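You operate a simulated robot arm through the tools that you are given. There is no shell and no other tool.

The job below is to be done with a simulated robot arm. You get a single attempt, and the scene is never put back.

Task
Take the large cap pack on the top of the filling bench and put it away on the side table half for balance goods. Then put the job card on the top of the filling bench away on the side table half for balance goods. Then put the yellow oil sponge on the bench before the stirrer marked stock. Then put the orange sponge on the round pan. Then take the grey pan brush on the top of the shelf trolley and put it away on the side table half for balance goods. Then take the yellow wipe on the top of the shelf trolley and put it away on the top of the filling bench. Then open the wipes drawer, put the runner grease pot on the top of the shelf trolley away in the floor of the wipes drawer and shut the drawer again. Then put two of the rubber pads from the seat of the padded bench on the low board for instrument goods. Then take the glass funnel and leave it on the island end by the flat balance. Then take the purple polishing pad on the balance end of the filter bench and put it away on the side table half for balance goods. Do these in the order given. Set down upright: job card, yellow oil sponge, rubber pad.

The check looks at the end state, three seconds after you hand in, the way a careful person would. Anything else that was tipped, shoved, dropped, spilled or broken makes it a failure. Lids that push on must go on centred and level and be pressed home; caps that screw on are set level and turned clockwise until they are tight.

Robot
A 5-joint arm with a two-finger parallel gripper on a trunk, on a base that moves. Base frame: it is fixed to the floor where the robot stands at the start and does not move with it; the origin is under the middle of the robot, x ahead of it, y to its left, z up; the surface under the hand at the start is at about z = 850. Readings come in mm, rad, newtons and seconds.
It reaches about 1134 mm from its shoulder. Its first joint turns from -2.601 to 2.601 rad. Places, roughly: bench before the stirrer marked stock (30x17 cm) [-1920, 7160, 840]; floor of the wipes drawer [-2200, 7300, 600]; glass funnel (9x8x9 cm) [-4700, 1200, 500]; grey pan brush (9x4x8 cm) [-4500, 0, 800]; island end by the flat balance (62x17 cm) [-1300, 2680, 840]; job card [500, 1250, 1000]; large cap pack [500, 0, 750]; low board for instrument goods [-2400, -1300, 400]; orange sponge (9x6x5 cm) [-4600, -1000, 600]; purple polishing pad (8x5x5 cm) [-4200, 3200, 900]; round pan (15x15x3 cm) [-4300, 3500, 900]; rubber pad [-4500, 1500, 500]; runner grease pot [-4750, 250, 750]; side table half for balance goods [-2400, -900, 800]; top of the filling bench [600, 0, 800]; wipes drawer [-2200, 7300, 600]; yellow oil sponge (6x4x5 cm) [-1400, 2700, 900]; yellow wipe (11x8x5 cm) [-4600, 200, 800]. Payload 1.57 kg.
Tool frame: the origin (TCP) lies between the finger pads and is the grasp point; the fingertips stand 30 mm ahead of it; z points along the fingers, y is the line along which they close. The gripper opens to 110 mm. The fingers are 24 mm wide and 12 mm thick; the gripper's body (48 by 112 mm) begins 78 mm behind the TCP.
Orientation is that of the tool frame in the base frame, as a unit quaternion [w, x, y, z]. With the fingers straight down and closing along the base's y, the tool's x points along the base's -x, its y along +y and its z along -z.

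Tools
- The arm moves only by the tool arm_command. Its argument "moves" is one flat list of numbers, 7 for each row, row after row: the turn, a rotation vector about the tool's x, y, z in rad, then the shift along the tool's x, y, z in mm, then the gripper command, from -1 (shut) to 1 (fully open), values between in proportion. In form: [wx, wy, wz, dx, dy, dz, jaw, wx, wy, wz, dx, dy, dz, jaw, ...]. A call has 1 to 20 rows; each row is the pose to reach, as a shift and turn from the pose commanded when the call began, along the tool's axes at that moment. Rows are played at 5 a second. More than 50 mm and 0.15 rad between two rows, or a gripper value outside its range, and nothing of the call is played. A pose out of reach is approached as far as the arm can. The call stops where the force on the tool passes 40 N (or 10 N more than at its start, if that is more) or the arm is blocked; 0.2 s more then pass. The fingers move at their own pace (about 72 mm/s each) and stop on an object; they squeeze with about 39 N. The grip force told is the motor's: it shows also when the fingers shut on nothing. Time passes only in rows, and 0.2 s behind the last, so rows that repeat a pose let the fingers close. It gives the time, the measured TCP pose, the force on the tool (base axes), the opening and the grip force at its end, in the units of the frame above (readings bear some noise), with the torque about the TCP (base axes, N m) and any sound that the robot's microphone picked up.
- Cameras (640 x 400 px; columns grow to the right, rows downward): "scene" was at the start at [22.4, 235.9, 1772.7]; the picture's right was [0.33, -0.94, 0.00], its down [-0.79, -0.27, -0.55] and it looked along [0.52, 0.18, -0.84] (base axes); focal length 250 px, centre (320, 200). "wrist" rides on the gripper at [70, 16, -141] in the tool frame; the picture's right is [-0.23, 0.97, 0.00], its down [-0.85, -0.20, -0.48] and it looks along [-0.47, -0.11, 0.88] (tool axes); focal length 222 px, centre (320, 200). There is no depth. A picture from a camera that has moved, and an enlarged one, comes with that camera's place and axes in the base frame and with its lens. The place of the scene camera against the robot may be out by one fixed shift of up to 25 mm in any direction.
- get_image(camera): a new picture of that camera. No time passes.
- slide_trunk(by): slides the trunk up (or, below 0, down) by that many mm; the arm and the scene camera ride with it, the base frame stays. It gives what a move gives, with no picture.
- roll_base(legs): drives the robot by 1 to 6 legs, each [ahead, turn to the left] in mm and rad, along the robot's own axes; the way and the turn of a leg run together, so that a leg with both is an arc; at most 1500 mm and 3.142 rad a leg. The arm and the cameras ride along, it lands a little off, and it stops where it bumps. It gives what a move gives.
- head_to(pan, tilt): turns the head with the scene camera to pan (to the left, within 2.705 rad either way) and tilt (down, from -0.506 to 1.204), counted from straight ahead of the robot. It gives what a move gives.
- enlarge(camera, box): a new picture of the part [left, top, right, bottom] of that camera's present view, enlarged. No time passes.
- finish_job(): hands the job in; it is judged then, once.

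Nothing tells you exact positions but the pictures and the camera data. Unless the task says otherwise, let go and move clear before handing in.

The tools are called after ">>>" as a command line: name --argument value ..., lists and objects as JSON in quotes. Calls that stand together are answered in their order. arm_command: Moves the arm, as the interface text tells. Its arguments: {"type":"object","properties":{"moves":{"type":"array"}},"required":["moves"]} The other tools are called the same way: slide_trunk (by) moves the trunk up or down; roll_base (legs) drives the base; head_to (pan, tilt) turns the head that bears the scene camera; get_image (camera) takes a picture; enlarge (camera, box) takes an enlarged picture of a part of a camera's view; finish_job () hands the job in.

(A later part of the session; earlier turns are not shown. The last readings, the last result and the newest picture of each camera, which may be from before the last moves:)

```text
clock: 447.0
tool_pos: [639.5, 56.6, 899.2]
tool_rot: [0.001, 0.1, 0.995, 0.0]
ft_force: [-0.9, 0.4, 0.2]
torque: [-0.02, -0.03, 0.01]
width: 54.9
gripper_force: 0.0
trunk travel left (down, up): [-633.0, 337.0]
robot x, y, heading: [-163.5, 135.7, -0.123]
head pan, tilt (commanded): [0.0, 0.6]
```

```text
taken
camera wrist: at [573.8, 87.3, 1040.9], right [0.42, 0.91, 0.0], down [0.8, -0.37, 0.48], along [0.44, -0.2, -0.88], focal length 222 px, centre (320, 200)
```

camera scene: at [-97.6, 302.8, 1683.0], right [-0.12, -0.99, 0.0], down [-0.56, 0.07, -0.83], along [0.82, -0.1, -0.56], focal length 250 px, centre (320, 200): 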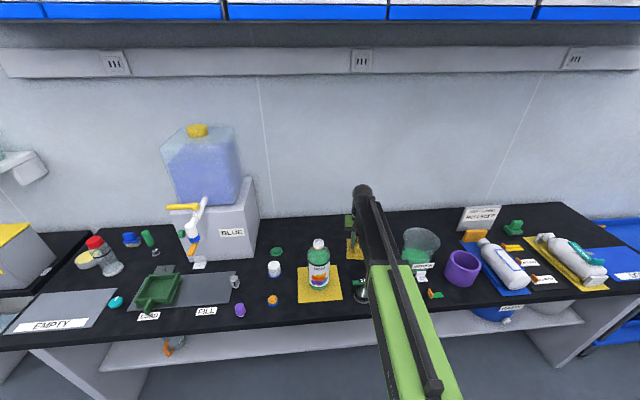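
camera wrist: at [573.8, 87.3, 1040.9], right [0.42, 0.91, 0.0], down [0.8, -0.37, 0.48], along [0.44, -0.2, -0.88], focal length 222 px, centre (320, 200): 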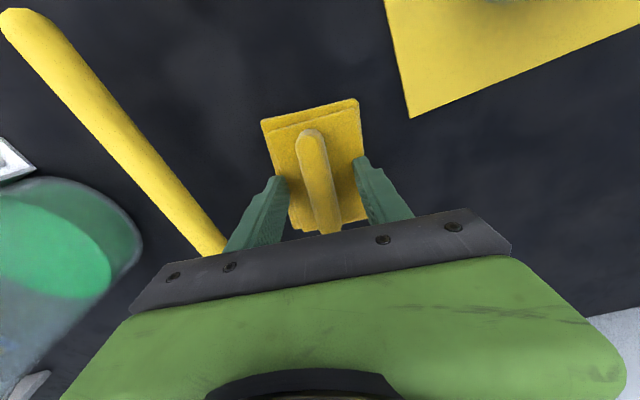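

The wipe is released and lies flat on the filling bench. I lift off, retract, and head back to the trolley for the grease pot.

>>> slide_trunk --by 60

>>> slide_trunk --by 165

>>> get_image --camera "wrist"

>>> roll_base --legs '[[-700, 0]]'

```text
clock: 448.0
tool_pos: [639.1, 56.3, 960.3]
tool_rot: [0.001, 0.1, 0.995, 0.0]
ft_force: [-0.4, -0.6, 0.3]
torque: [0.0, 0.0, 0.06]
width: 54.8
gripper_force: 0.1
trunk travel left (down, up): [-693.0, 277.0]
robot x, y, heading: [-158.8, 132.4, -0.118]
head pan, tilt (commanded): [0.0, 0.6]
```

```text
clock: 449.9
tool_pos: [638.1, 55.9, 1124.7]
tool_rot: [0.0, 0.1, 0.995, 0.0]
ft_force: [0.0, -0.2, 0.2]
torque: [-0.01, 0.0, 0.01]
width: 55.2
gripper_force: 0.1
trunk travel left (down, up): [-858.0, 112.0]
robot x, y, heading: [-161.9, 138.1, -0.124]
head pan, tilt (commanded): [0.0, 0.6]
```

```text
taken
camera wrist: at [573.9, 87.4, 1265.8], right [0.42, 0.91, 0.0], down [0.8, -0.37, 0.48], along [0.44, -0.2, -0.88], focal length 222 px, centre (320, 200)
```

wrist: 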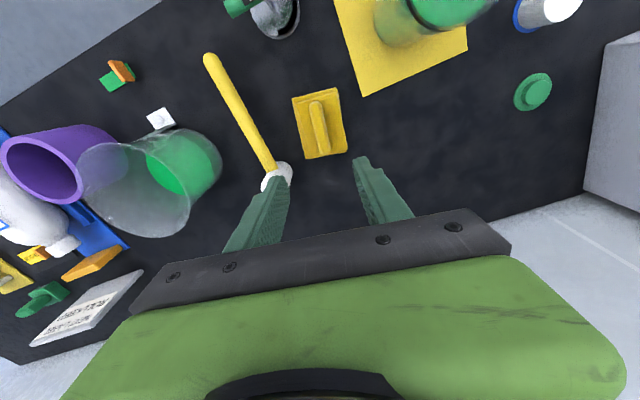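

```text
clock: 453.8
tool_pos: [-56.1, 142.4, 1125.0]
tool_rot: [0.001, 0.098, 0.995, 0.001]
ft_force: [0.5, 0.1, 0.3]
torque: [-0.01, -0.02, -0.01]
width: 55.1
gripper_force: 0.1
trunk travel left (down, up): [-858.0, 112.0]
robot x, y, heading: [-853.4, 222.2, -0.108]
head pan, tilt (commanded): [0.0, 0.6]
```

In open floor I test pitching the tool forward (needed for the drawer handle): first retract, then a small pitch along the natural arc.

>>> arm_command --moves '[0, 0, 0, 40, 0, 0, 1, 0, 0, 0, 80, 0, 0, 1, 0, 0, 0, 120, 0, 0, 1, 0, 0, 0, 120, 0, 0, 1]'

>>> arm_command --moves '[0, -0.1, 0, -21, 0, -1, 1, 0, -0.2, 0, -41.7, 0, -4.2, 1, 0, -0.3, 0, -62.1, 0, -9.4, 1, 0, -0.3, 0, -62.1, 0, -9.4, 1]'

>>> get_image --camera "wrist"

```text
clock: 454.8
tool_pos: [-173.7, 167.9, 1125.0]
tool_rot: [0.001, 0.098, 0.995, 0.0]
ft_force: [0.1, -0.2, 0.1]
torque: [0.01, 0.01, -0.02]
width: 110.2
gripper_force: 0.1
trunk travel left (down, up): [-858.0, 112.0]
robot x, y, heading: [-849.7, 220.5, -0.115]
head pan, tilt (commanded): [0.0, 0.6]
```

```text
clock: 455.8
tool_pos: [-111.6, 153.3, 1135.7]
tool_rot: [0.15, 0.096, 0.984, -0.015]
ft_force: [0.2, 0.7, 0.4]
torque: [0.01, -0.02, -0.01]
width: 109.9
gripper_force: 0.1
trunk travel left (down, up): [-858.0, 112.0]
robot x, y, heading: [-851.5, 218.4, -0.11]
head pan, tilt (commanded): [0.0, 0.6]
```

```text
taken
camera wrist: at [-214.9, 191.8, 1249.7], right [0.4, 0.91, 0.07], down [0.62, -0.33, 0.71], along [0.67, -0.24, -0.7], focal length 222 px, centre (320, 200)
```

wrist: 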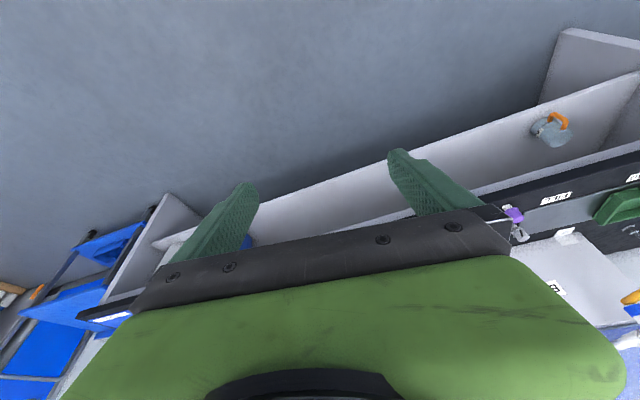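

Pitching works with a 210 mm arc. I pitch back to straight down and drive to the trolley.

>>> arm_command --moves '[0, 0.1, 0, 21, 0, -1, 1, 0, 0.2, 0, 41.7, 0, -4.2, 1, 0, 0.3, 0, 62.1, 0, -9.4, 1, 0, 0.3, 0, 62.1, 0, -9.4, 1]'

>>> roll_base --legs '[[0, 3.1]]'

```text
clock: 456.8
tool_pos: [-173.7, 165.9, 1124.8]
tool_rot: [0.0, 0.097, 0.995, 0.0]
ft_force: [0.4, 0.8, -0.2]
torque: [-0.02, -0.01, -0.04]
width: 110.1
gripper_force: 0.0
trunk travel left (down, up): [-858.0, 112.0]
robot x, y, heading: [-855.0, 218.4, -0.112]
head pan, tilt (commanded): [0.0, 0.6]
```

```text
clock: 464.4
tool_pos: [-1533.6, 296.2, 1125.9]
tool_rot: [0.0, 0.994, -0.112, -0.001]
ft_force: [-0.1, 1.2, 0.3]
torque: [-0.07, 0.01, -0.02]
width: 110.0
gripper_force: 0.0
trunk travel left (down, up): [-858.0, 112.0]
robot x, y, heading: [-861.0, 163.0, 2.993]
head pan, tilt (commanded): [0.0, 0.6]
```

>>> roll_base --legs '[[0, 0.13], [1500, 0], [1100, 0]]'

>>> get_image --camera "scene"

```text
clock: 477.7
tool_pos: [-4150.0, 274.7, 1125.2]
tool_rot: [0.0, 0.999, -0.052, 0.0]
ft_force: [-0.1, -0.2, 0.2]
torque: [-0.01, -0.02, 0.01]
width: 109.8
gripper_force: 0.1
trunk travel left (down, up): [-858.0, 112.0]
robot x, y, heading: [-3464.9, 225.7, 3.116]
head pan, tilt (commanded): [0.0, 0.6]
```

```text
taken
camera scene: at [-3511.8, 57.5, 1836.9], right [0.02, 1.0, 0.0], down [0.56, -0.01, -0.82], along [-0.82, 0.02, -0.57], focal length 250 px, centre (320, 200)
```

scene: 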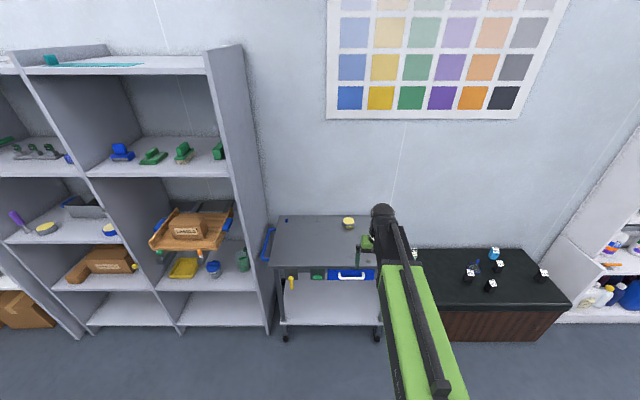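

>>> roll_base --legs '[[430, 0]]'

>>> get_image --camera "wrist"

>>> get_image --camera "scene"

```text
clock: 480.3
tool_pos: [-4577.9, 290.7, 1123.3]
tool_rot: [0.001, 0.999, -0.055, -0.001]
ft_force: [0.4, 0.0, 0.4]
torque: [-0.05, -0.01, -0.01]
width: 109.9
gripper_force: 0.0
trunk travel left (down, up): [-858.0, 112.0]
robot x, y, heading: [-3893.5, 235.6, 3.104]
head pan, tilt (commanded): [0.0, 0.6]
```

```text
taken
camera wrist: at [-4510.4, 266.6, 1265.4], right [-0.33, -0.94, 0.0], down [-0.83, 0.29, 0.48], along [-0.45, 0.16, -0.88], focal length 222 px, centre (320, 200)
```

wrist: 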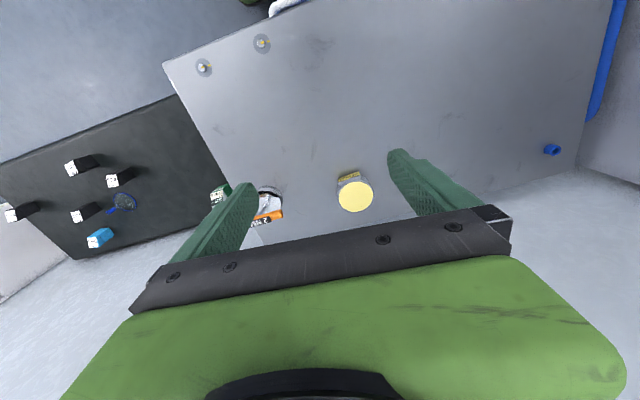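

```text
taken
camera scene: at [-3942.0, 68.8, 1836.9], right [0.03, 1.0, 0.0], down [0.57, -0.02, -0.82], along [-0.82, 0.03, -0.57], focal length 250 px, centre (320, 200)
```

scene: 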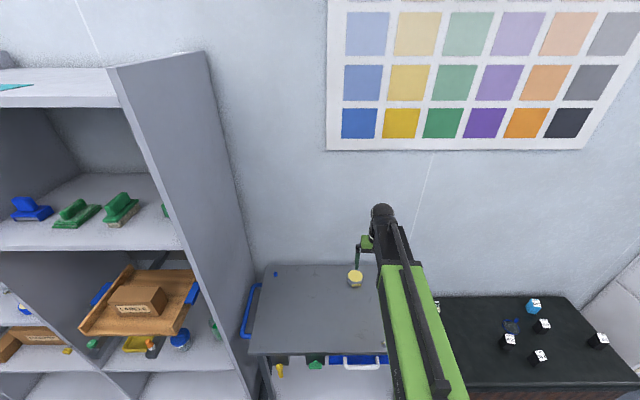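

>>> enlarge --camera "wrist" --box '[200, 140, 440, 260]'

>>> enlarge --camera "scene" --box '[240, 220, 460, 380]'

```text
2.67 times, centred on (320, 200) of wrist
camera zoom: at [-4510.4, 266.6, 1265.4], right [-0.33, -0.94, 0.0], down [-0.83, 0.29, 0.48], along [-0.45, 0.16, -0.88], focal length 592 px, centre (320, 200)
```

zoom: 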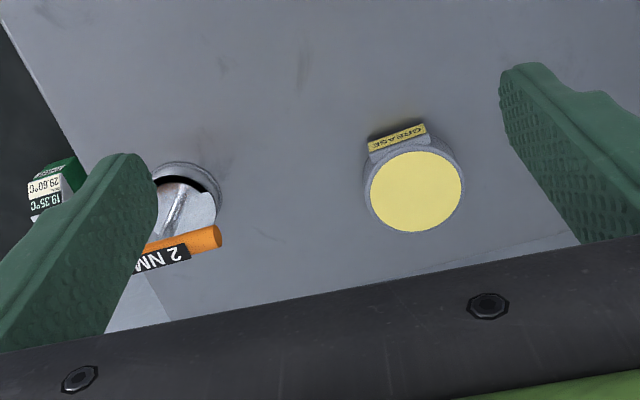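

```text
2.50 times, centred on (350, 300) of scene
camera zoom: at [-3942.0, 68.8, 1836.9], right [0.03, 1.0, 0.0], down [0.57, -0.02, -0.82], along [-0.82, 0.03, -0.57], focal length 625 px, centre (245, -50)
```

zoom: 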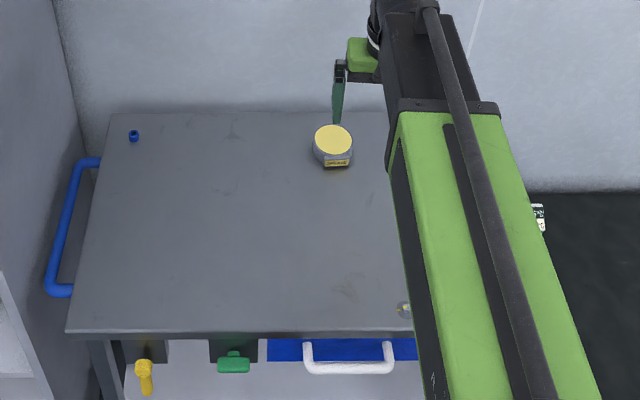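

The grease pot (≈72 mm across) is at tool offset (-157, +39), with the torque tool standing well to its side. I extend over it and then lower for a check.

>>> arm_command --moves '[0, 0, 0, -40, 10, 0, 0.75, 0, 0, 0, -80, 20, 0, 0.75, 0, 0, 0, -120, 30, 0, 0.75, 0, 0, 0, -157, 39, 0, 0.75, 0, 0, 0, -157, 39, 0, 0.75]'

>>> slide_trunk --by -170

>>> get_image --camera "wrist"

>>> enlarge --camera "wrist" --box '[220, 80, 420, 220]'

```text
clock: 481.5
tool_pos: [-4736.8, 267.7, 1125.2]
tool_rot: [0.0, 0.998, -0.056, -0.001]
ft_force: [-0.2, -0.1, -0.1]
torque: [0.01, 0.0, 0.0]
width: 96.4
gripper_force: 0.1
trunk travel left (down, up): [-858.0, 112.0]
robot x, y, heading: [-3894.9, 232.0, 3.108]
head pan, tilt (commanded): [0.0, 0.6]
```

```text
clock: 483.4
tool_pos: [-4737.3, 267.4, 955.4]
tool_rot: [0.0, 0.999, -0.055, -0.001]
ft_force: [0.6, 0.6, 0.3]
torque: [0.02, -0.03, 0.01]
width: 96.4
gripper_force: 0.2
trunk travel left (down, up): [-688.0, 282.0]
robot x, y, heading: [-3900.7, 235.2, 3.111]
head pan, tilt (commanded): [0.0, 0.6]
```

```text
taken
camera wrist: at [-4669.8, 244.5, 1096.0], right [-0.33, -0.94, 0.0], down [-0.83, 0.29, 0.48], along [-0.45, 0.16, -0.88], focal length 222 px, centre (320, 200)
```

wrist: 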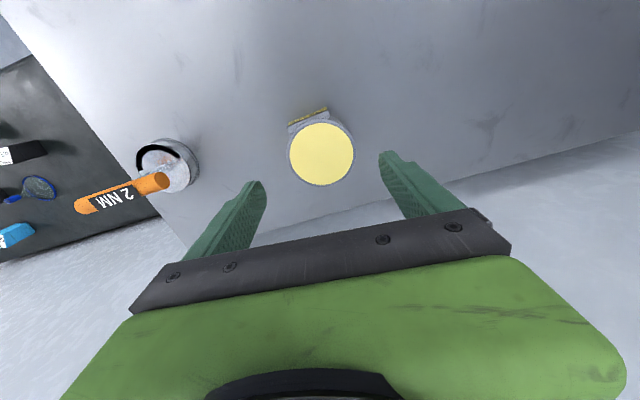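

```text
2.86 times, centred on (320, 150) of wrist
camera zoom: at [-4669.8, 244.5, 1096.0], right [-0.33, -0.94, 0.0], down [-0.83, 0.29, 0.48], along [-0.45, 0.16, -0.88], focal length 635 px, centre (320, 343)
```

zoom: 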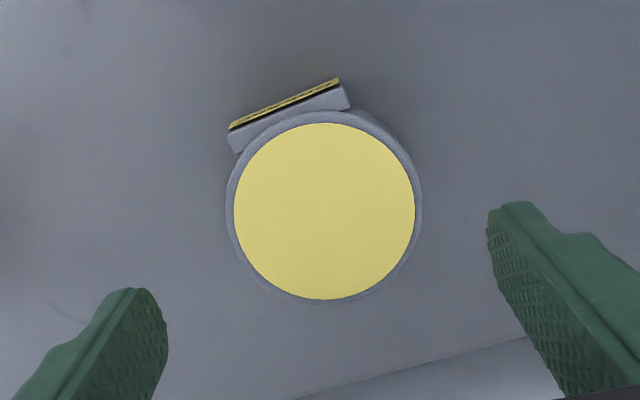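

The pot is centred under the tool. I lower and grip it.

>>> slide_trunk --by -96

>>> get_image --camera "wrist"

>>> slide_trunk --by -6

```text
clock: 484.7
tool_pos: [-4738.3, 268.4, 859.3]
tool_rot: [0.0, 0.998, -0.055, 0.0]
ft_force: [-0.4, -1.1, 0.1]
torque: [0.02, -0.03, 0.02]
width: 96.3
gripper_force: 0.1
trunk travel left (down, up): [-592.0, 378.0]
robot x, y, heading: [-3891.4, 233.4, 3.111]
head pan, tilt (commanded): [0.0, 0.6]
```

```text
taken
camera wrist: at [-4669.8, 244.5, 1000.0], right [-0.33, -0.94, 0.0], down [-0.83, 0.29, 0.48], along [-0.45, 0.16, -0.88], focal length 222 px, centre (320, 200)
```

wrist: 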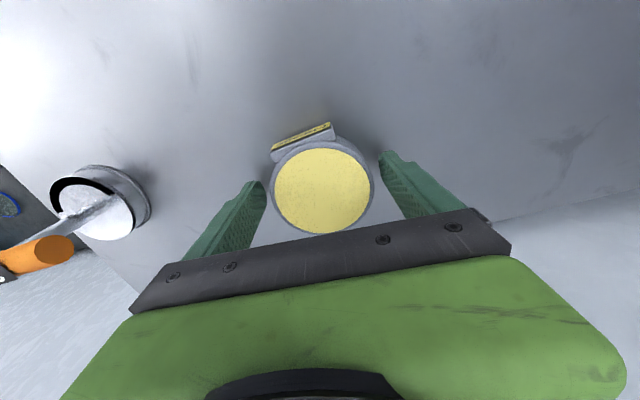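

```text
clock: 485.3
tool_pos: [-4737.7, 267.4, 853.1]
tool_rot: [0.0, 0.999, -0.055, 0.0]
ft_force: [-0.1, 0.9, 0.8]
torque: [0.03, 0.01, -0.03]
width: 96.2
gripper_force: 0.2
trunk travel left (down, up): [-586.0, 384.0]
robot x, y, heading: [-3898.3, 231.1, 3.108]
head pan, tilt (commanded): [0.0, 0.6]
```

>>> arm_command --moves '[0, 0, 0, 0, 0, 0, 0.5, 0, 0, 0, 0, 0, 0, -1, 0, 0, 0, 0, 0, 0, -1, 0, 0, 0, 0, 0, 0, -1, 0, 0, 0, 0, 0, 0, -1]'

>>> get_image --camera "wrist"

```text
clock: 486.5
tool_pos: [-4738.0, 266.4, 852.9]
tool_rot: [0.0, 0.998, -0.056, -0.001]
ft_force: [-1.1, -0.2, 0.6]
torque: [-0.13, 0.02, -0.03]
width: 78.2
gripper_force: 38.7
trunk travel left (down, up): [-586.0, 384.0]
robot x, y, heading: [-3895.6, 234.4, 3.109]
head pan, tilt (commanded): [0.0, 0.6]
```

```text
taken
camera wrist: at [-4669.8, 244.4, 993.9], right [-0.33, -0.94, 0.0], down [-0.83, 0.29, 0.48], along [-0.45, 0.16, -0.88], focal length 222 px, centre (320, 200)
```

wrist: 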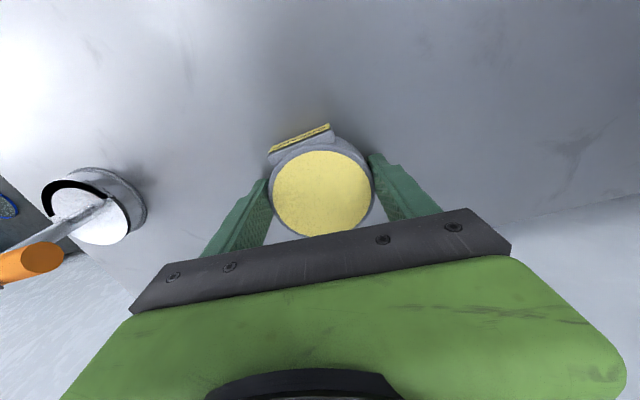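

The pot is held (78 mm). I lift, retract, and back off from the trolley.

>>> slide_trunk --by 270

>>> arm_command --moves '[0, 0, 0, 40, 0, 0, -1, 0, 0, 0, 80, 0, 0, -1, 0, 0, 0, 120, 0, 0, -1, 0, 0, 0, 160, 0, 0, -1, 0, 0, 0, 160, 0, 0, -1]'

>>> get_image --camera "wrist"

>>> roll_base --legs '[[-550, 0]]'

```text
clock: 489.2
tool_pos: [-4737.7, 267.2, 1122.6]
tool_rot: [0.001, 0.999, -0.055, -0.001]
ft_force: [-0.4, -0.5, -1.7]
torque: [0.0, 0.01, -0.01]
width: 78.0
gripper_force: 38.5
trunk travel left (down, up): [-856.0, 114.0]
robot x, y, heading: [-3893.2, 236.4, 3.107]
head pan, tilt (commanded): [0.0, 0.6]
```

```text
clock: 490.4
tool_pos: [-4576.7, 249.6, 1123.7]
tool_rot: [-0.001, 0.998, -0.056, -0.001]
ft_force: [0.6, -0.4, -1.5]
torque: [0.01, -0.03, 0.0]
width: 78.0
gripper_force: 39.5
trunk travel left (down, up): [-856.0, 114.0]
robot x, y, heading: [-3891.2, 235.0, 3.11]
head pan, tilt (commanded): [0.0, 0.6]
```

```text
taken
camera wrist: at [-4509.7, 226.3, 1263.6], right [-0.33, -0.94, 0.0], down [-0.83, 0.29, 0.48], along [-0.45, 0.16, -0.88], focal length 222 px, centre (320, 200)
```

wrist: 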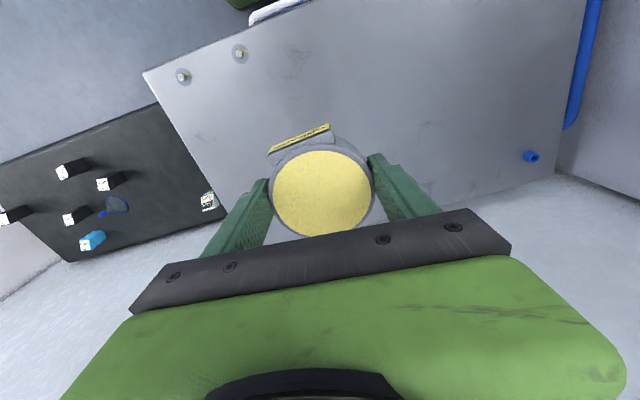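

```text
clock: 493.6
tool_pos: [-4021.4, 230.5, 1123.3]
tool_rot: [0.0, 0.999, -0.054, -0.001]
ft_force: [-0.4, -0.1, -1.1]
torque: [-0.02, 0.0, 0.01]
width: 78.1
gripper_force: 38.8
trunk travel left (down, up): [-856.0, 114.0]
robot x, y, heading: [-3337.0, 216.2, 3.109]
head pan, tilt (commanded): [0.0, 0.6]
```

>>> roll_base --legs '[[0, -1.912], [1200, 0], [1146, 0]]'

```text
clock: 509.8
tool_pos: [-2210.9, 3032.3, 1123.0]
tool_rot: [0.001, -0.529, 0.848, 0.0]
ft_force: [0.0, -0.3, -1.5]
torque: [-0.03, 0.01, -0.03]
width: 77.3
gripper_force: 38.7
trunk travel left (down, up): [-856.0, 114.0]
robot x, y, heading: [-2455.4, 2393.2, 1.194]
head pan, tilt (commanded): [0.0, 0.6]
```

>>> roll_base --legs '[[0, 0.385], [1500, 0]]'

>>> roll_base --legs '[[1500, 0]]'

>>> head_to --pan 0.0 --tilt 0.55

>>> get_image --camera "scene"

```text
clock: 518.5
tool_pos: [-2495.5, 4594.4, 1123.7]
tool_rot: [0.0, -0.684, 0.729, 0.001]
ft_force: [0.0, 1.2, -1.5]
torque: [-0.01, -0.04, 0.0]
width: 76.8
gripper_force: 39.0
trunk travel left (down, up): [-856.0, 114.0]
robot x, y, heading: [-2479.6, 3910.4, 1.577]
head pan, tilt (commanded): [0.0, 0.6]
```

```text
clock: 525.8
tool_pos: [-2531.5, 6074.6, 1122.7]
tool_rot: [0.0, -0.69, 0.724, 0.001]
ft_force: [0.2, -0.2, -1.7]
torque: [-0.04, 0.01, -0.03]
width: 76.7
gripper_force: 39.3
trunk travel left (down, up): [-856.0, 114.0]
robot x, y, heading: [-2507.1, 5391.1, 1.595]
head pan, tilt (commanded): [0.0, 0.6]
```

```text
clock: 526.5
tool_pos: [-2533.2, 6074.7, 1124.1]
tool_rot: [0.002, -0.69, 0.724, 0.0]
ft_force: [-0.1, 0.0, -1.6]
torque: [-0.03, -0.02, -0.01]
width: 76.5
gripper_force: 38.7
trunk travel left (down, up): [-856.0, 114.0]
robot x, y, heading: [-2506.5, 5395.5, 1.597]
head pan, tilt (commanded): [0.0, 0.55]
```

```text
taken
camera scene: at [-2676.2, 5432.0, 1839.4], right [1.0, 0.03, 0.0], down [0.01, -0.52, -0.85], along [-0.02, 0.85, -0.52], focal length 250 px, centre (320, 200)
```

scene: 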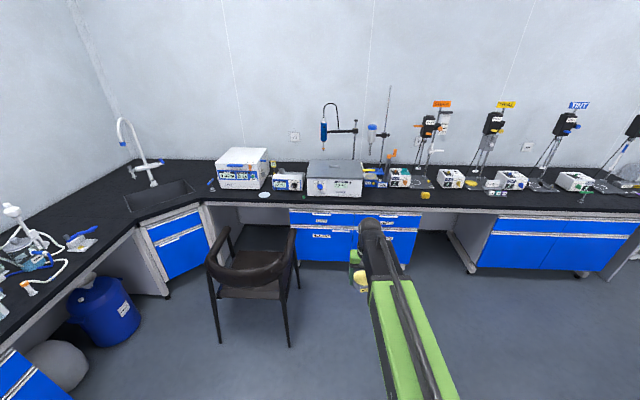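

>>> get_image --camera "wrist"

>>> enlarge --camera "scene" --box '[280, 150, 480, 270]'

```text
taken
camera wrist: at [-2552.1, 6006.1, 1263.9], right [-0.96, 0.27, 0.0], down [0.24, 0.84, 0.48], along [0.13, 0.46, -0.88], focal length 222 px, centre (320, 200)
```

wrist: 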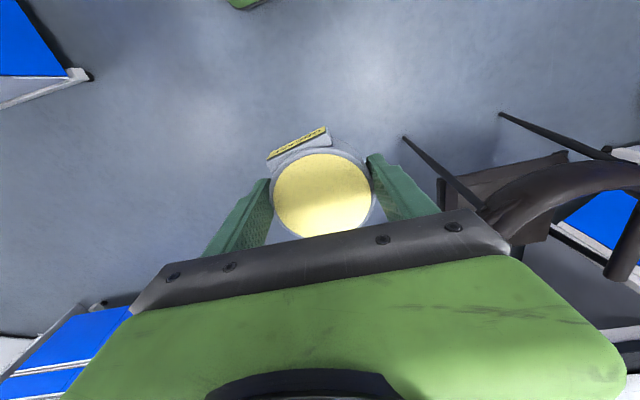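

```text
3.20 times, centred on (380, 210) of scene
camera zoom: at [-2676.2, 5432.0, 1839.4], right [1.0, 0.03, 0.0], down [0.01, -0.52, -0.85], along [-0.02, 0.85, -0.52], focal length 800 px, centre (128, 168)
```

zoom: 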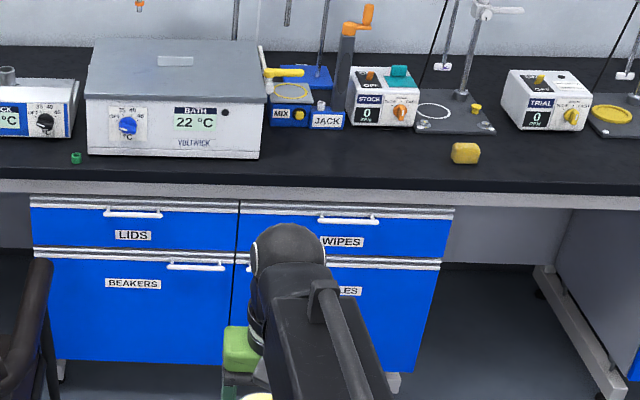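

The grip is unchanged. I drive to stand in front of the WIPES drawer; I'll set the pot briefly on the bench above while I open the drawer.

>>> roll_base --legs '[[0, -0.559], [700, 0], [0, 0.533]]'

>>> head_to --pan 0.0 --tilt 0.7

>>> get_image --camera "scene"

```text
clock: 533.3
tool_pos: [-2163.0, 6680.7, 1123.9]
tool_rot: [0.001, -0.682, 0.731, -0.001]
ft_force: [1.0, -0.9, -1.0]
torque: [-0.04, 0.05, 0.01]
width: 76.7
gripper_force: 39.1
trunk travel left (down, up): [-856.0, 114.0]
robot x, y, heading: [-2166.2, 5997.6, 1.556]
head pan, tilt (commanded): [0.0, 0.55]
```

```text
clock: 534.0
tool_pos: [-2162.3, 6680.5, 1123.3]
tool_rot: [0.001, -0.681, 0.732, 0.001]
ft_force: [0.3, -0.4, -2.3]
torque: [0.0, 0.0, -0.01]
width: 76.1
gripper_force: 39.3
trunk travel left (down, up): [-856.0, 114.0]
robot x, y, heading: [-2166.6, 5994.7, 1.552]
head pan, tilt (commanded): [0.0, 0.7]
```

```text
taken
camera scene: at [-2337.6, 6039.7, 1826.4], right [1.0, -0.01, 0.0], down [-0.01, -0.64, -0.77], along [0.01, 0.77, -0.64], focal length 250 px, centre (320, 200)
```

scene: 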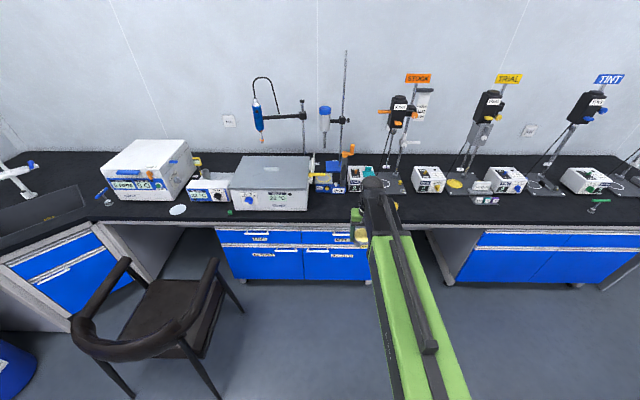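

>>> roll_base --legs '[[430, 0]]'

>>> get_image --camera "wrist"

>>> get_image --camera "scene"

```text
clock: 536.7
tool_pos: [-2153.2, 7115.7, 1122.9]
tool_rot: [0.001, -0.68, 0.733, 0.0]
ft_force: [-0.1, 0.8, -1.9]
torque: [-0.04, 0.01, 0.02]
width: 76.3
gripper_force: 38.6
trunk travel left (down, up): [-856.0, 114.0]
robot x, y, heading: [-2163.6, 6429.4, 1.553]
head pan, tilt (commanded): [0.0, 0.7]
```

```text
taken
camera wrist: at [-2174.8, 7049.1, 1263.4], right [-0.95, 0.3, 0.0], down [0.26, 0.84, 0.48], along [0.14, 0.46, -0.88], focal length 222 px, centre (320, 200)
```

wrist: 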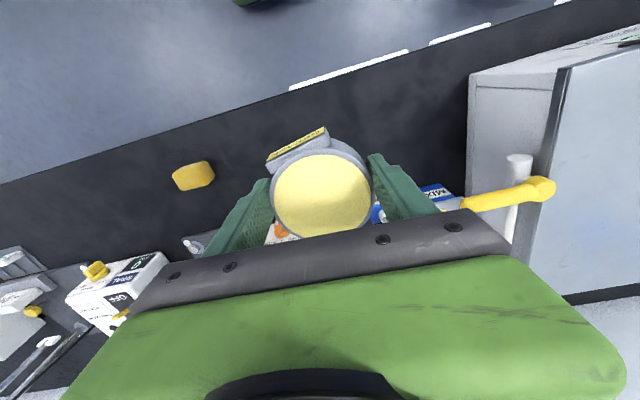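

```text
taken
camera scene: at [-2331.8, 6477.4, 1826.3], right [1.0, -0.02, 0.0], down [-0.01, -0.64, -0.76], along [0.01, 0.76, -0.64], focal length 250 px, centre (320, 200)
```

scene: 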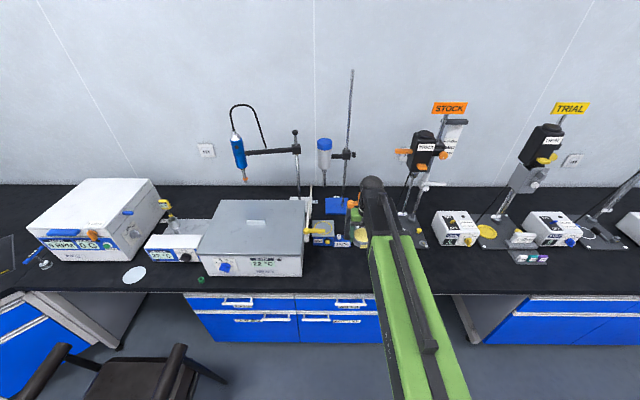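

Below I can see the pot over free bench, and the drawer handles just protruding past the bench edge. I set the pot down here for the moment.

>>> slide_trunk --by -226

>>> slide_trunk --by -4

```text
clock: 539.1
tool_pos: [-2153.0, 7115.7, 896.8]
tool_rot: [0.0, -0.681, 0.733, 0.0]
ft_force: [0.3, 0.9, -1.6]
torque: [0.0, 0.03, 0.0]
width: 76.3
gripper_force: 38.8
trunk travel left (down, up): [-630.0, 340.0]
robot x, y, heading: [-2166.1, 6427.8, 1.553]
head pan, tilt (commanded): [0.0, 0.7]
```

```text
clock: 539.6
tool_pos: [-2153.2, 7115.4, 892.8]
tool_rot: [0.001, -0.68, 0.733, 0.001]
ft_force: [-0.1, 0.0, -1.3]
torque: [0.0, 0.03, -0.04]
width: 76.3
gripper_force: 38.6
trunk travel left (down, up): [-626.0, 344.0]
robot x, y, heading: [-2161.7, 6432.0, 1.553]
head pan, tilt (commanded): [0.0, 0.7]
```

>>> slide_trunk --by -3

>>> slide_trunk --by -2

```text
clock: 540.1
tool_pos: [-2154.1, 7115.6, 889.7]
tool_rot: [0.0, -0.68, 0.733, 0.001]
ft_force: [-0.1, 1.4, -1.0]
torque: [0.02, -0.02, -0.01]
width: 76.2
gripper_force: 39.1
trunk travel left (down, up): [-623.0, 347.0]
robot x, y, heading: [-2164.1, 6433.7, 1.553]
head pan, tilt (commanded): [0.0, 0.7]
```

```text
clock: 540.6
tool_pos: [-2153.8, 7116.7, 888.1]
tool_rot: [0.001, -0.68, 0.733, 0.001]
ft_force: [-0.8, -0.1, -1.5]
torque: [-0.01, -0.01, 0.02]
width: 76.2
gripper_force: 39.2
trunk travel left (down, up): [-621.0, 349.0]
robot x, y, heading: [-2163.6, 6433.7, 1.548]
head pan, tilt (commanded): [0.0, 0.7]
```

>>> slide_trunk --by -2

>>> slide_trunk --by -1.5

```text
clock: 541.2
tool_pos: [-2154.4, 7115.5, 885.8]
tool_rot: [0.0, -0.68, 0.733, 0.0]
ft_force: [0.0, 0.1, -2.2]
torque: [-0.02, -0.02, -0.02]
width: 76.0
gripper_force: 39.4
trunk travel left (down, up): [-619.0, 351.0]
robot x, y, heading: [-2162.6, 6429.9, 1.552]
head pan, tilt (commanded): [0.0, 0.7]
```

```text
clock: 541.7
tool_pos: [-2153.9, 7114.6, 884.1]
tool_rot: [0.001, -0.68, 0.733, 0.0]
ft_force: [0.2, -0.6, -2.2]
torque: [-0.02, -0.02, 0.03]
width: 76.4
gripper_force: 38.9
trunk travel left (down, up): [-618.0, 352.0]
robot x, y, heading: [-2163.1, 6430.0, 1.555]
head pan, tilt (commanded): [0.0, 0.7]
```

>>> slide_trunk --by -1.5

>>> slide_trunk --by -1

```text
clock: 542.2
tool_pos: [-2153.9, 7115.4, 884.0]
tool_rot: [0.0, -0.68, 0.733, 0.001]
ft_force: [-0.7, 2.9, 7.4]
torque: [0.09, 0.1, -0.08]
width: 76.3
gripper_force: 39.3
trunk travel left (down, up): [-616.0, 354.0]
robot x, y, heading: [-2161.0, 6431.2, 1.549]
head pan, tilt (commanded): [0.0, 0.7]
```

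```text
clock: 542.7
tool_pos: [-2155.0, 7116.0, 883.7]
tool_rot: [0.002, -0.68, 0.733, 0.001]
ft_force: [0.3, 11.4, 31.0]
torque: [0.09, 0.29, -0.16]
width: 76.6
gripper_force: 38.9
trunk travel left (down, up): [-615.0, 355.0]
robot x, y, heading: [-2160.0, 6430.6, 1.554]
head pan, tilt (commanded): [0.0, 0.7]
```

Contact made; I relieve, release and rise.

>>> slide_trunk --by 1.5

>>> arm_command --moves '[0, 0, 0, 0, 0, 0, 0.5, 0, 0, 0, 0, 0, 0, 0.75, 0, 0, 0, 0, 0, 0, 0.75]'

>>> slide_trunk --by 120

>>> get_image --camera "wrist"

```text
clock: 543.2
tool_pos: [-2153.5, 7114.6, 883.3]
tool_rot: [0.001, -0.68, 0.733, 0.0]
ft_force: [-0.2, 0.1, 5.0]
torque: [0.27, 0.06, -0.04]
width: 76.0
gripper_force: 38.9
trunk travel left (down, up): [-617.0, 353.0]
robot x, y, heading: [-2160.6, 6429.5, 1.548]
head pan, tilt (commanded): [0.0, 0.7]
```

```text
clock: 544.0
tool_pos: [-2153.4, 7115.5, 884.2]
tool_rot: [0.001, -0.68, 0.733, 0.0]
ft_force: [-0.3, 0.4, 0.1]
torque: [0.0, 0.0, -0.01]
width: 96.3
gripper_force: 0.0
trunk travel left (down, up): [-617.0, 353.0]
robot x, y, heading: [-2162.8, 6429.9, 1.553]
head pan, tilt (commanded): [0.0, 0.7]
```

```text
clock: 545.5
tool_pos: [-2154.7, 7115.9, 1003.7]
tool_rot: [0.001, -0.68, 0.733, 0.001]
ft_force: [-0.6, 0.3, 0.6]
torque: [-0.01, 0.02, -0.02]
width: 96.1
gripper_force: 0.0
trunk travel left (down, up): [-737.0, 233.0]
robot x, y, heading: [-2163.9, 6429.9, 1.553]
head pan, tilt (commanded): [0.0, 0.7]
```

```text
taken
camera wrist: at [-2174.9, 7048.2, 1144.4], right [-0.95, 0.3, 0.0], down [0.26, 0.84, 0.48], along [0.14, 0.46, -0.88], focal length 222 px, centre (320, 200)
```

wrist: 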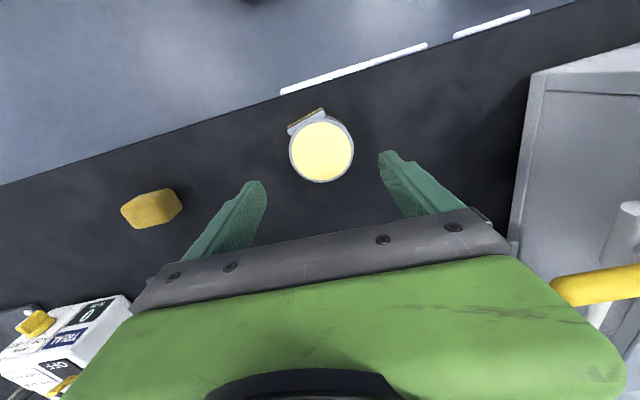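

The pot stands on the bench for now. I zoom in on the drawer handle from above and from the front to fix its position.

>>> enlarge --camera "wrist" --box '[260, 20, 460, 120]'

>>> head_to --pan 0.0 --tilt 0.9

>>> enlarge --camera "scene" --box '[280, 170, 440, 300]'

```text
3.20 times, centred on (360, 70) of wrist
camera zoom: at [-2174.9, 7048.2, 1144.4], right [-0.95, 0.3, 0.0], down [0.26, 0.84, 0.48], along [0.14, 0.46, -0.88], focal length 711 px, centre (192, 616)
```

zoom: 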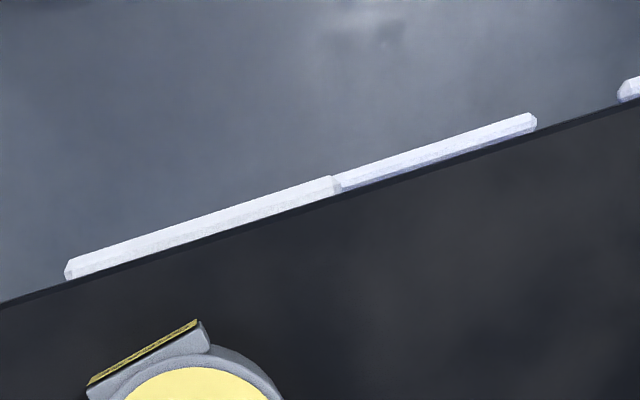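

```text
clock: 546.2
tool_pos: [-2152.9, 7116.3, 1004.1]
tool_rot: [0.001, -0.68, 0.733, 0.0]
ft_force: [-0.6, 0.4, -0.6]
torque: [-0.01, -0.01, 0.0]
width: 96.3
gripper_force: 0.1
trunk travel left (down, up): [-737.0, 233.0]
robot x, y, heading: [-2161.2, 6433.2, 1.547]
head pan, tilt (commanded): [0.0, 0.901]
```

```text
3.08 times, centred on (360, 235) of scene
camera zoom: at [-2332.1, 6466.5, 1690.7], right [1.0, -0.02, 0.0], down [-0.01, -0.78, -0.62], along [0.01, 0.62, -0.78], focal length 770 px, centre (197, 92)
```

zoom: 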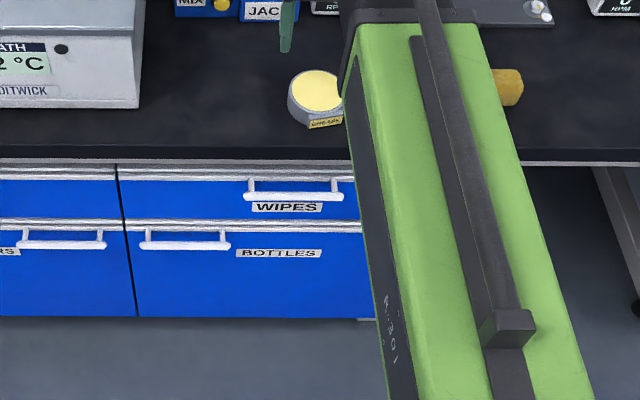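

The handle's bar is about 143 mm long, centred near (-2177, 7050, 733), just outside the bench edge. I back the robot off, align the tool, and pitch it forward in free air.

>>> roll_base --legs '[[-390, 0]]'

>>> arm_command --moves '[0, 0, -0.07, 0, 0, 0, 1, 0, 0, -0.07, 0, 0, 0, 1]'

```text
clock: 548.7
tool_pos: [-2161.6, 6721.0, 1004.9]
tool_rot: [0.0, -0.681, 0.732, 0.001]
ft_force: [0.2, -0.3, 0.6]
torque: [0.02, -0.03, -0.03]
width: 96.4
gripper_force: 0.1
trunk travel left (down, up): [-737.0, 233.0]
robot x, y, heading: [-2172.1, 6036.5, 1.556]
head pan, tilt (commanded): [0.0, 0.901]
```

```text
clock: 549.3
tool_pos: [-2160.0, 6720.9, 1003.9]
tool_rot: [0.001, -0.706, 0.709, 0.0]
ft_force: [-1.0, 0.5, -1.3]
torque: [0.0, 0.01, -0.03]
width: 110.0
gripper_force: 0.1
trunk travel left (down, up): [-737.0, 233.0]
robot x, y, heading: [-2170.5, 6035.4, 1.554]
head pan, tilt (commanded): [0.0, 0.901]
```

>>> arm_command --moves '[0, -0.1428, 0, -29.9, 0, -2.1, 0, 0, -0.2856, 0, -59.2, 0, -8.5, 0, 0, -0.4284, 0, -87.2, 0, -19, 0, 0, -0.5712, 0, -113.5, 0, -33.3, 0, 0, -0.714, 0, -137.5, 0, -51.3, 0, 0, -0.8568, 0, -158.7, 0, -72.5, 0, 0, -0.9996, 0, -176.7, 0, -96.5, 0, 0, -1.1424, 0, -191, 0, -122.8, 0, 0, -1.2852, 0, -201.5, 0, -150.8, 0, 0, -1.428, 0, -207.9, 0, -180.1, 0, 0, -1.5708, 0, -210, 0, -210, 0, 0, -1.5708, 0, -210, 0, -210, 0]'

>>> get_image --camera "wrist"

>>> get_image --camera "scene"

```text
clock: 551.9
tool_pos: [-2163.3, 6930.4, 1239.3]
tool_rot: [-0.497, 0.504, -0.502, -0.497]
ft_force: [-1.0, 0.3, 0.8]
torque: [0.0, -0.02, 0.03]
width: 54.9
gripper_force: 0.0
out of reach, approached as far as the arm can: row 2, 3, 4, 5, 6, 7, 8, 9, 10, 11, 12
trunk travel left (down, up): [-737.0, 233.0]
robot x, y, heading: [-2170.1, 6035.9, 1.548]
head pan, tilt (commanded): [0.0, 0.901]
```

```text
taken
camera wrist: at [-2177.9, 6788.3, 1170.2], right [-0.97, 0.0, 0.23], down [0.2, -0.47, 0.86], along [0.1, 0.88, 0.45], focal length 222 px, centre (320, 200)
```

wrist: 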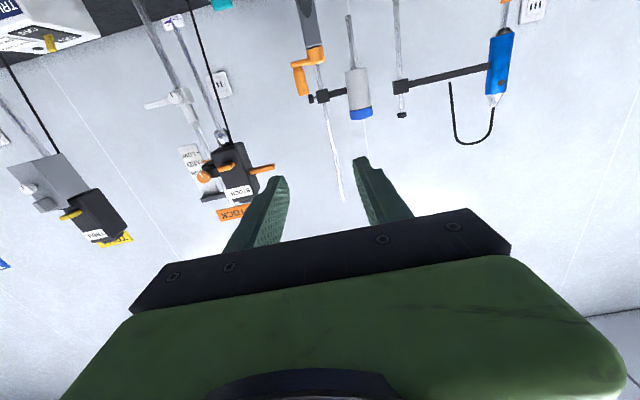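

```text
taken
camera scene: at [-2339.6, 6071.4, 1690.7], right [1.0, -0.02, 0.0], down [-0.02, -0.78, -0.62], along [0.01, 0.62, -0.78], focal length 250 px, centre (320, 200)
```

scene: 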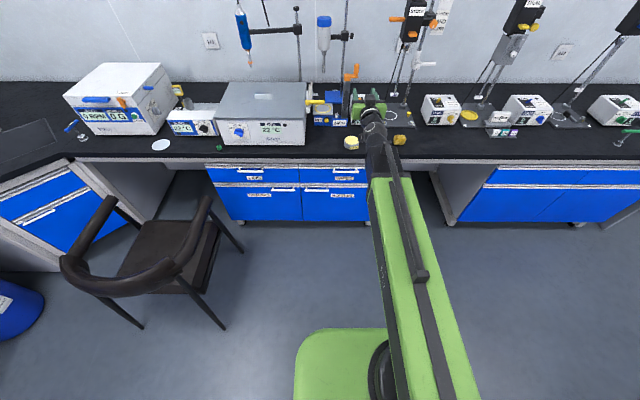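

The tool now points forward (arc radius about 235 mm). I roll it so the fingers close vertically, then lower the trunk toward the handle's height.

>>> arm_command --moves '[0, 0, 0.1428, 0, 0, 0, 0, 0, 0, 0.2856, 0, 0, 0, 0, 0, 0, 0.4284, 0, 0, 0, 0, 0, 0, 0.5712, 0, 0, 0, 0, 0, 0, 0.714, 0, 0, 0, 0, 0, 0, 0.8568, 0, 0, 0, 0, 0, 0, 0.9996, 0, 0, 0, 0, 0, 0, 1.1424, 0, 0, 0, 0, 0, 0, 1.2852, 0, 0, 0, 0, 0, 0, 1.428, 0, 0, 0, 0, 0, 0, 1.5708, 0, 0, 0, 0, 0, 0, 1.5708, 0, 0, 0, 0]'

>>> slide_trunk --by -400

>>> get_image --camera "wrist"

>>> get_image --camera "scene"

```text
clock: 554.5
tool_pos: [-2164.3, 6930.1, 1241.6]
tool_rot: [0.001, 0.003, 0.707, 0.707]
ft_force: [-0.3, 0.0, -0.3]
torque: [-0.02, -0.04, 0.0]
width: 55.0
gripper_force: 0.1
out of reach, approached as far as the arm can: row 1, 2, 3, 4, 5, 6, 7, 8, 9, 10, 11, 12
trunk travel left (down, up): [-737.0, 233.0]
robot x, y, heading: [-2173.2, 6034.4, 1.548]
head pan, tilt (commanded): [0.0, 0.901]
```

```text
clock: 558.3
tool_pos: [-2163.8, 6929.1, 841.2]
tool_rot: [0.002, 0.002, 0.707, 0.707]
ft_force: [0.3, 1.3, 0.8]
torque: [0.01, 0.02, -0.02]
width: 55.1
gripper_force: 0.1
trunk travel left (down, up): [-337.0, 633.0]
robot x, y, heading: [-2170.6, 6035.9, 1.551]
head pan, tilt (commanded): [0.0, 0.901]
```

```text
taken
camera wrist: at [-2233.3, 6789.5, 857.4], right [0.23, 0.0, 0.97], down [0.85, -0.48, -0.2], along [0.47, 0.88, -0.11], focal length 222 px, centre (320, 200)
```

wrist: 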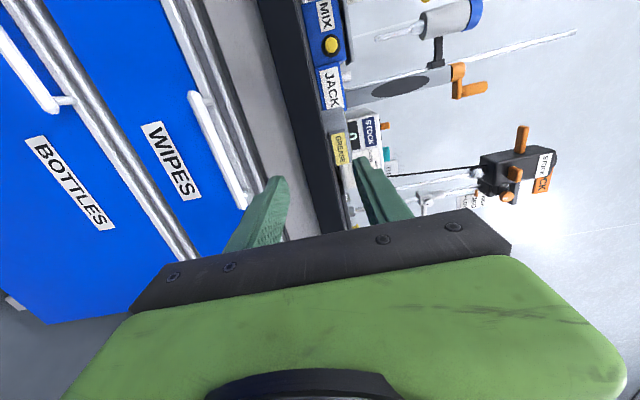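

```text
taken
camera scene: at [-2339.6, 6071.5, 1290.7], right [1.0, -0.02, 0.0], down [-0.02, -0.78, -0.62], along [0.01, 0.62, -0.78], focal length 250 px, centre (320, 200)
```

scene: 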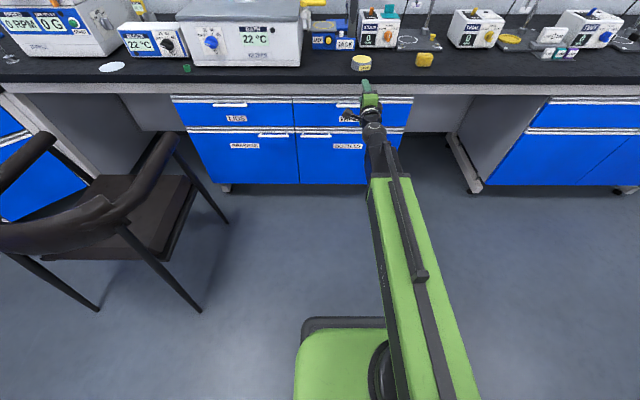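

>>> enlarge --camera "wrist" --box '[130, 60, 330, 260]'

```text
2.00 times, centred on (230, 160) of wrist
camera zoom: at [-2233.3, 6789.5, 857.4], right [0.23, 0.0, 0.97], down [0.85, -0.48, -0.2], along [0.47, 0.88, -0.11], focal length 444 px, centre (500, 280)
```

zoom: 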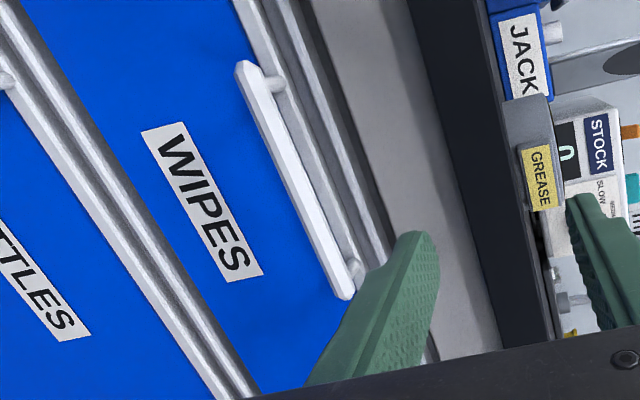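

The handle bar is at about (-2177, 7051, 720), standing ~39 mm off the drawer front. I lower the trunk by 121 mm so the fingers straddle its height, and check.

>>> slide_trunk --by -121

>>> get_image --camera "wrist"

>>> enlarge --camera "wrist" --box '[200, 80, 460, 260]'

```text
clock: 559.8
tool_pos: [-2162.9, 6929.1, 720.5]
tool_rot: [0.002, 0.001, 0.708, 0.707]
ft_force: [-0.6, -0.5, 0.5]
torque: [0.02, 0.01, 0.04]
width: 54.9
gripper_force: 0.1
trunk travel left (down, up): [-216.0, 754.0]
robot x, y, heading: [-2173.1, 6031.5, 1.551]
head pan, tilt (commanded): [0.0, 0.901]
```

```text
taken
camera wrist: at [-2233.3, 6789.5, 736.4], right [0.23, 0.0, 0.97], down [0.85, -0.48, -0.2], along [0.47, 0.88, -0.11], focal length 222 px, centre (320, 200)
```

wrist: 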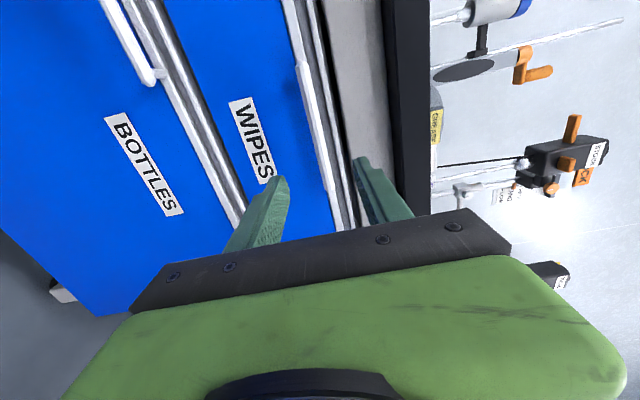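

```text
2.22 times, centred on (330, 170) of wrist
camera zoom: at [-2233.3, 6789.5, 736.4], right [0.23, 0.0, 0.97], down [0.85, -0.48, -0.2], along [0.47, 0.88, -0.11], focal length 494 px, centre (298, 267)
```

zoom: 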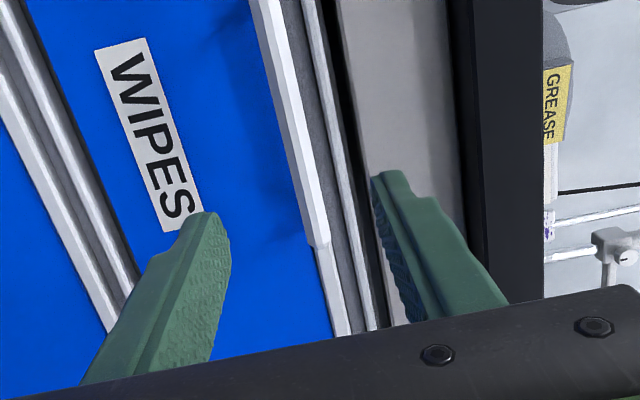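

The bar is level with the tool (z≈721). I extend forward so the fingers go above and below the bar.

>>> arm_command --moves '[0, 0, 0, 0, 0, 35, 0, 0, 0, 0, 0, 0, 70, 0, 0, 0, 0, 0, 0, 104, 0, 0, 0, 0, 0, 0, 104, 0]'

>>> get_image --camera "wrist"

```text
clock: 560.8
tool_pos: [-2163.0, 7032.5, 720.6]
tool_rot: [0.003, 0.001, 0.708, 0.707]
ft_force: [0.6, -0.4, 0.0]
torque: [0.0, 0.0, 0.02]
width: 54.8
gripper_force: 0.0
trunk travel left (down, up): [-216.0, 754.0]
robot x, y, heading: [-2173.0, 6034.2, 1.555]
head pan, tilt (commanded): [0.0, 0.901]
```

```text
taken
camera wrist: at [-2233.8, 6892.5, 736.2], right [0.23, 0.0, 0.97], down [0.85, -0.48, -0.2], along [0.47, 0.88, -0.11], focal length 222 px, centre (320, 200)
```

wrist: 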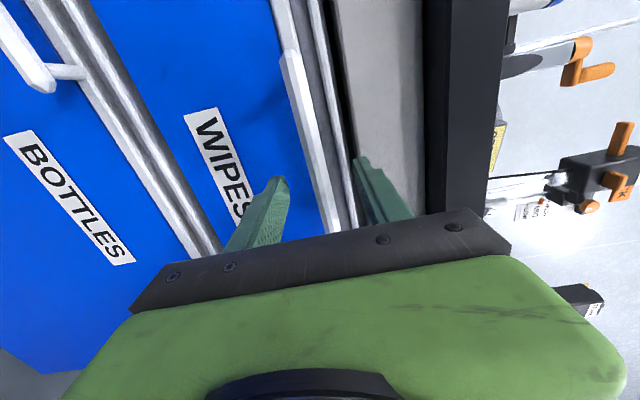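

The bar is between the fingers. I close on it.

>>> arm_command --moves '[0, 0, 0, 0, 0, 0, -0.5, 0, 0, 0, 0, 0, 0, -1, 0, 0, 0, 0, 0, 0, -1, 0, 0, 0, 0, 0, 0, -1, 0, 0, 0, 0, 0, 0, -1]'

>>> get_image --camera "wrist"

```text
clock: 562.0
tool_pos: [-2163.2, 7032.5, 721.5]
tool_rot: [0.001, 0.002, 0.707, 0.707]
ft_force: [-1.4, 0.6, 8.3]
torque: [0.38, 0.39, -0.45]
width: 14.0
gripper_force: 30.3
trunk travel left (down, up): [-216.0, 754.0]
robot x, y, heading: [-2170.8, 6033.5, 1.551]
head pan, tilt (commanded): [0.0, 0.901]
```

```text
taken
camera wrist: at [-2233.8, 6891.9, 736.9], right [0.23, 0.0, 0.97], down [0.85, -0.48, -0.2], along [0.47, 0.88, -0.11], focal length 222 px, centre (320, 200)
```

wrist: 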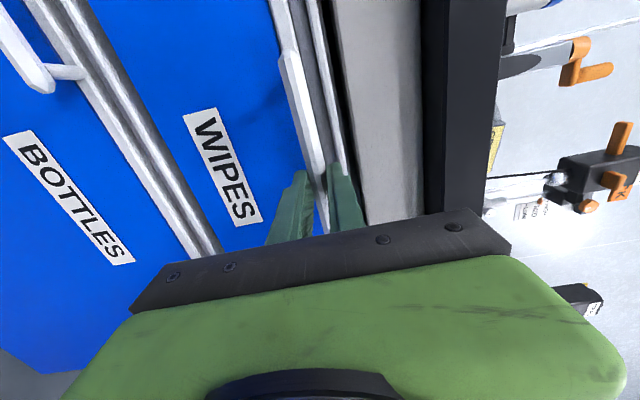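

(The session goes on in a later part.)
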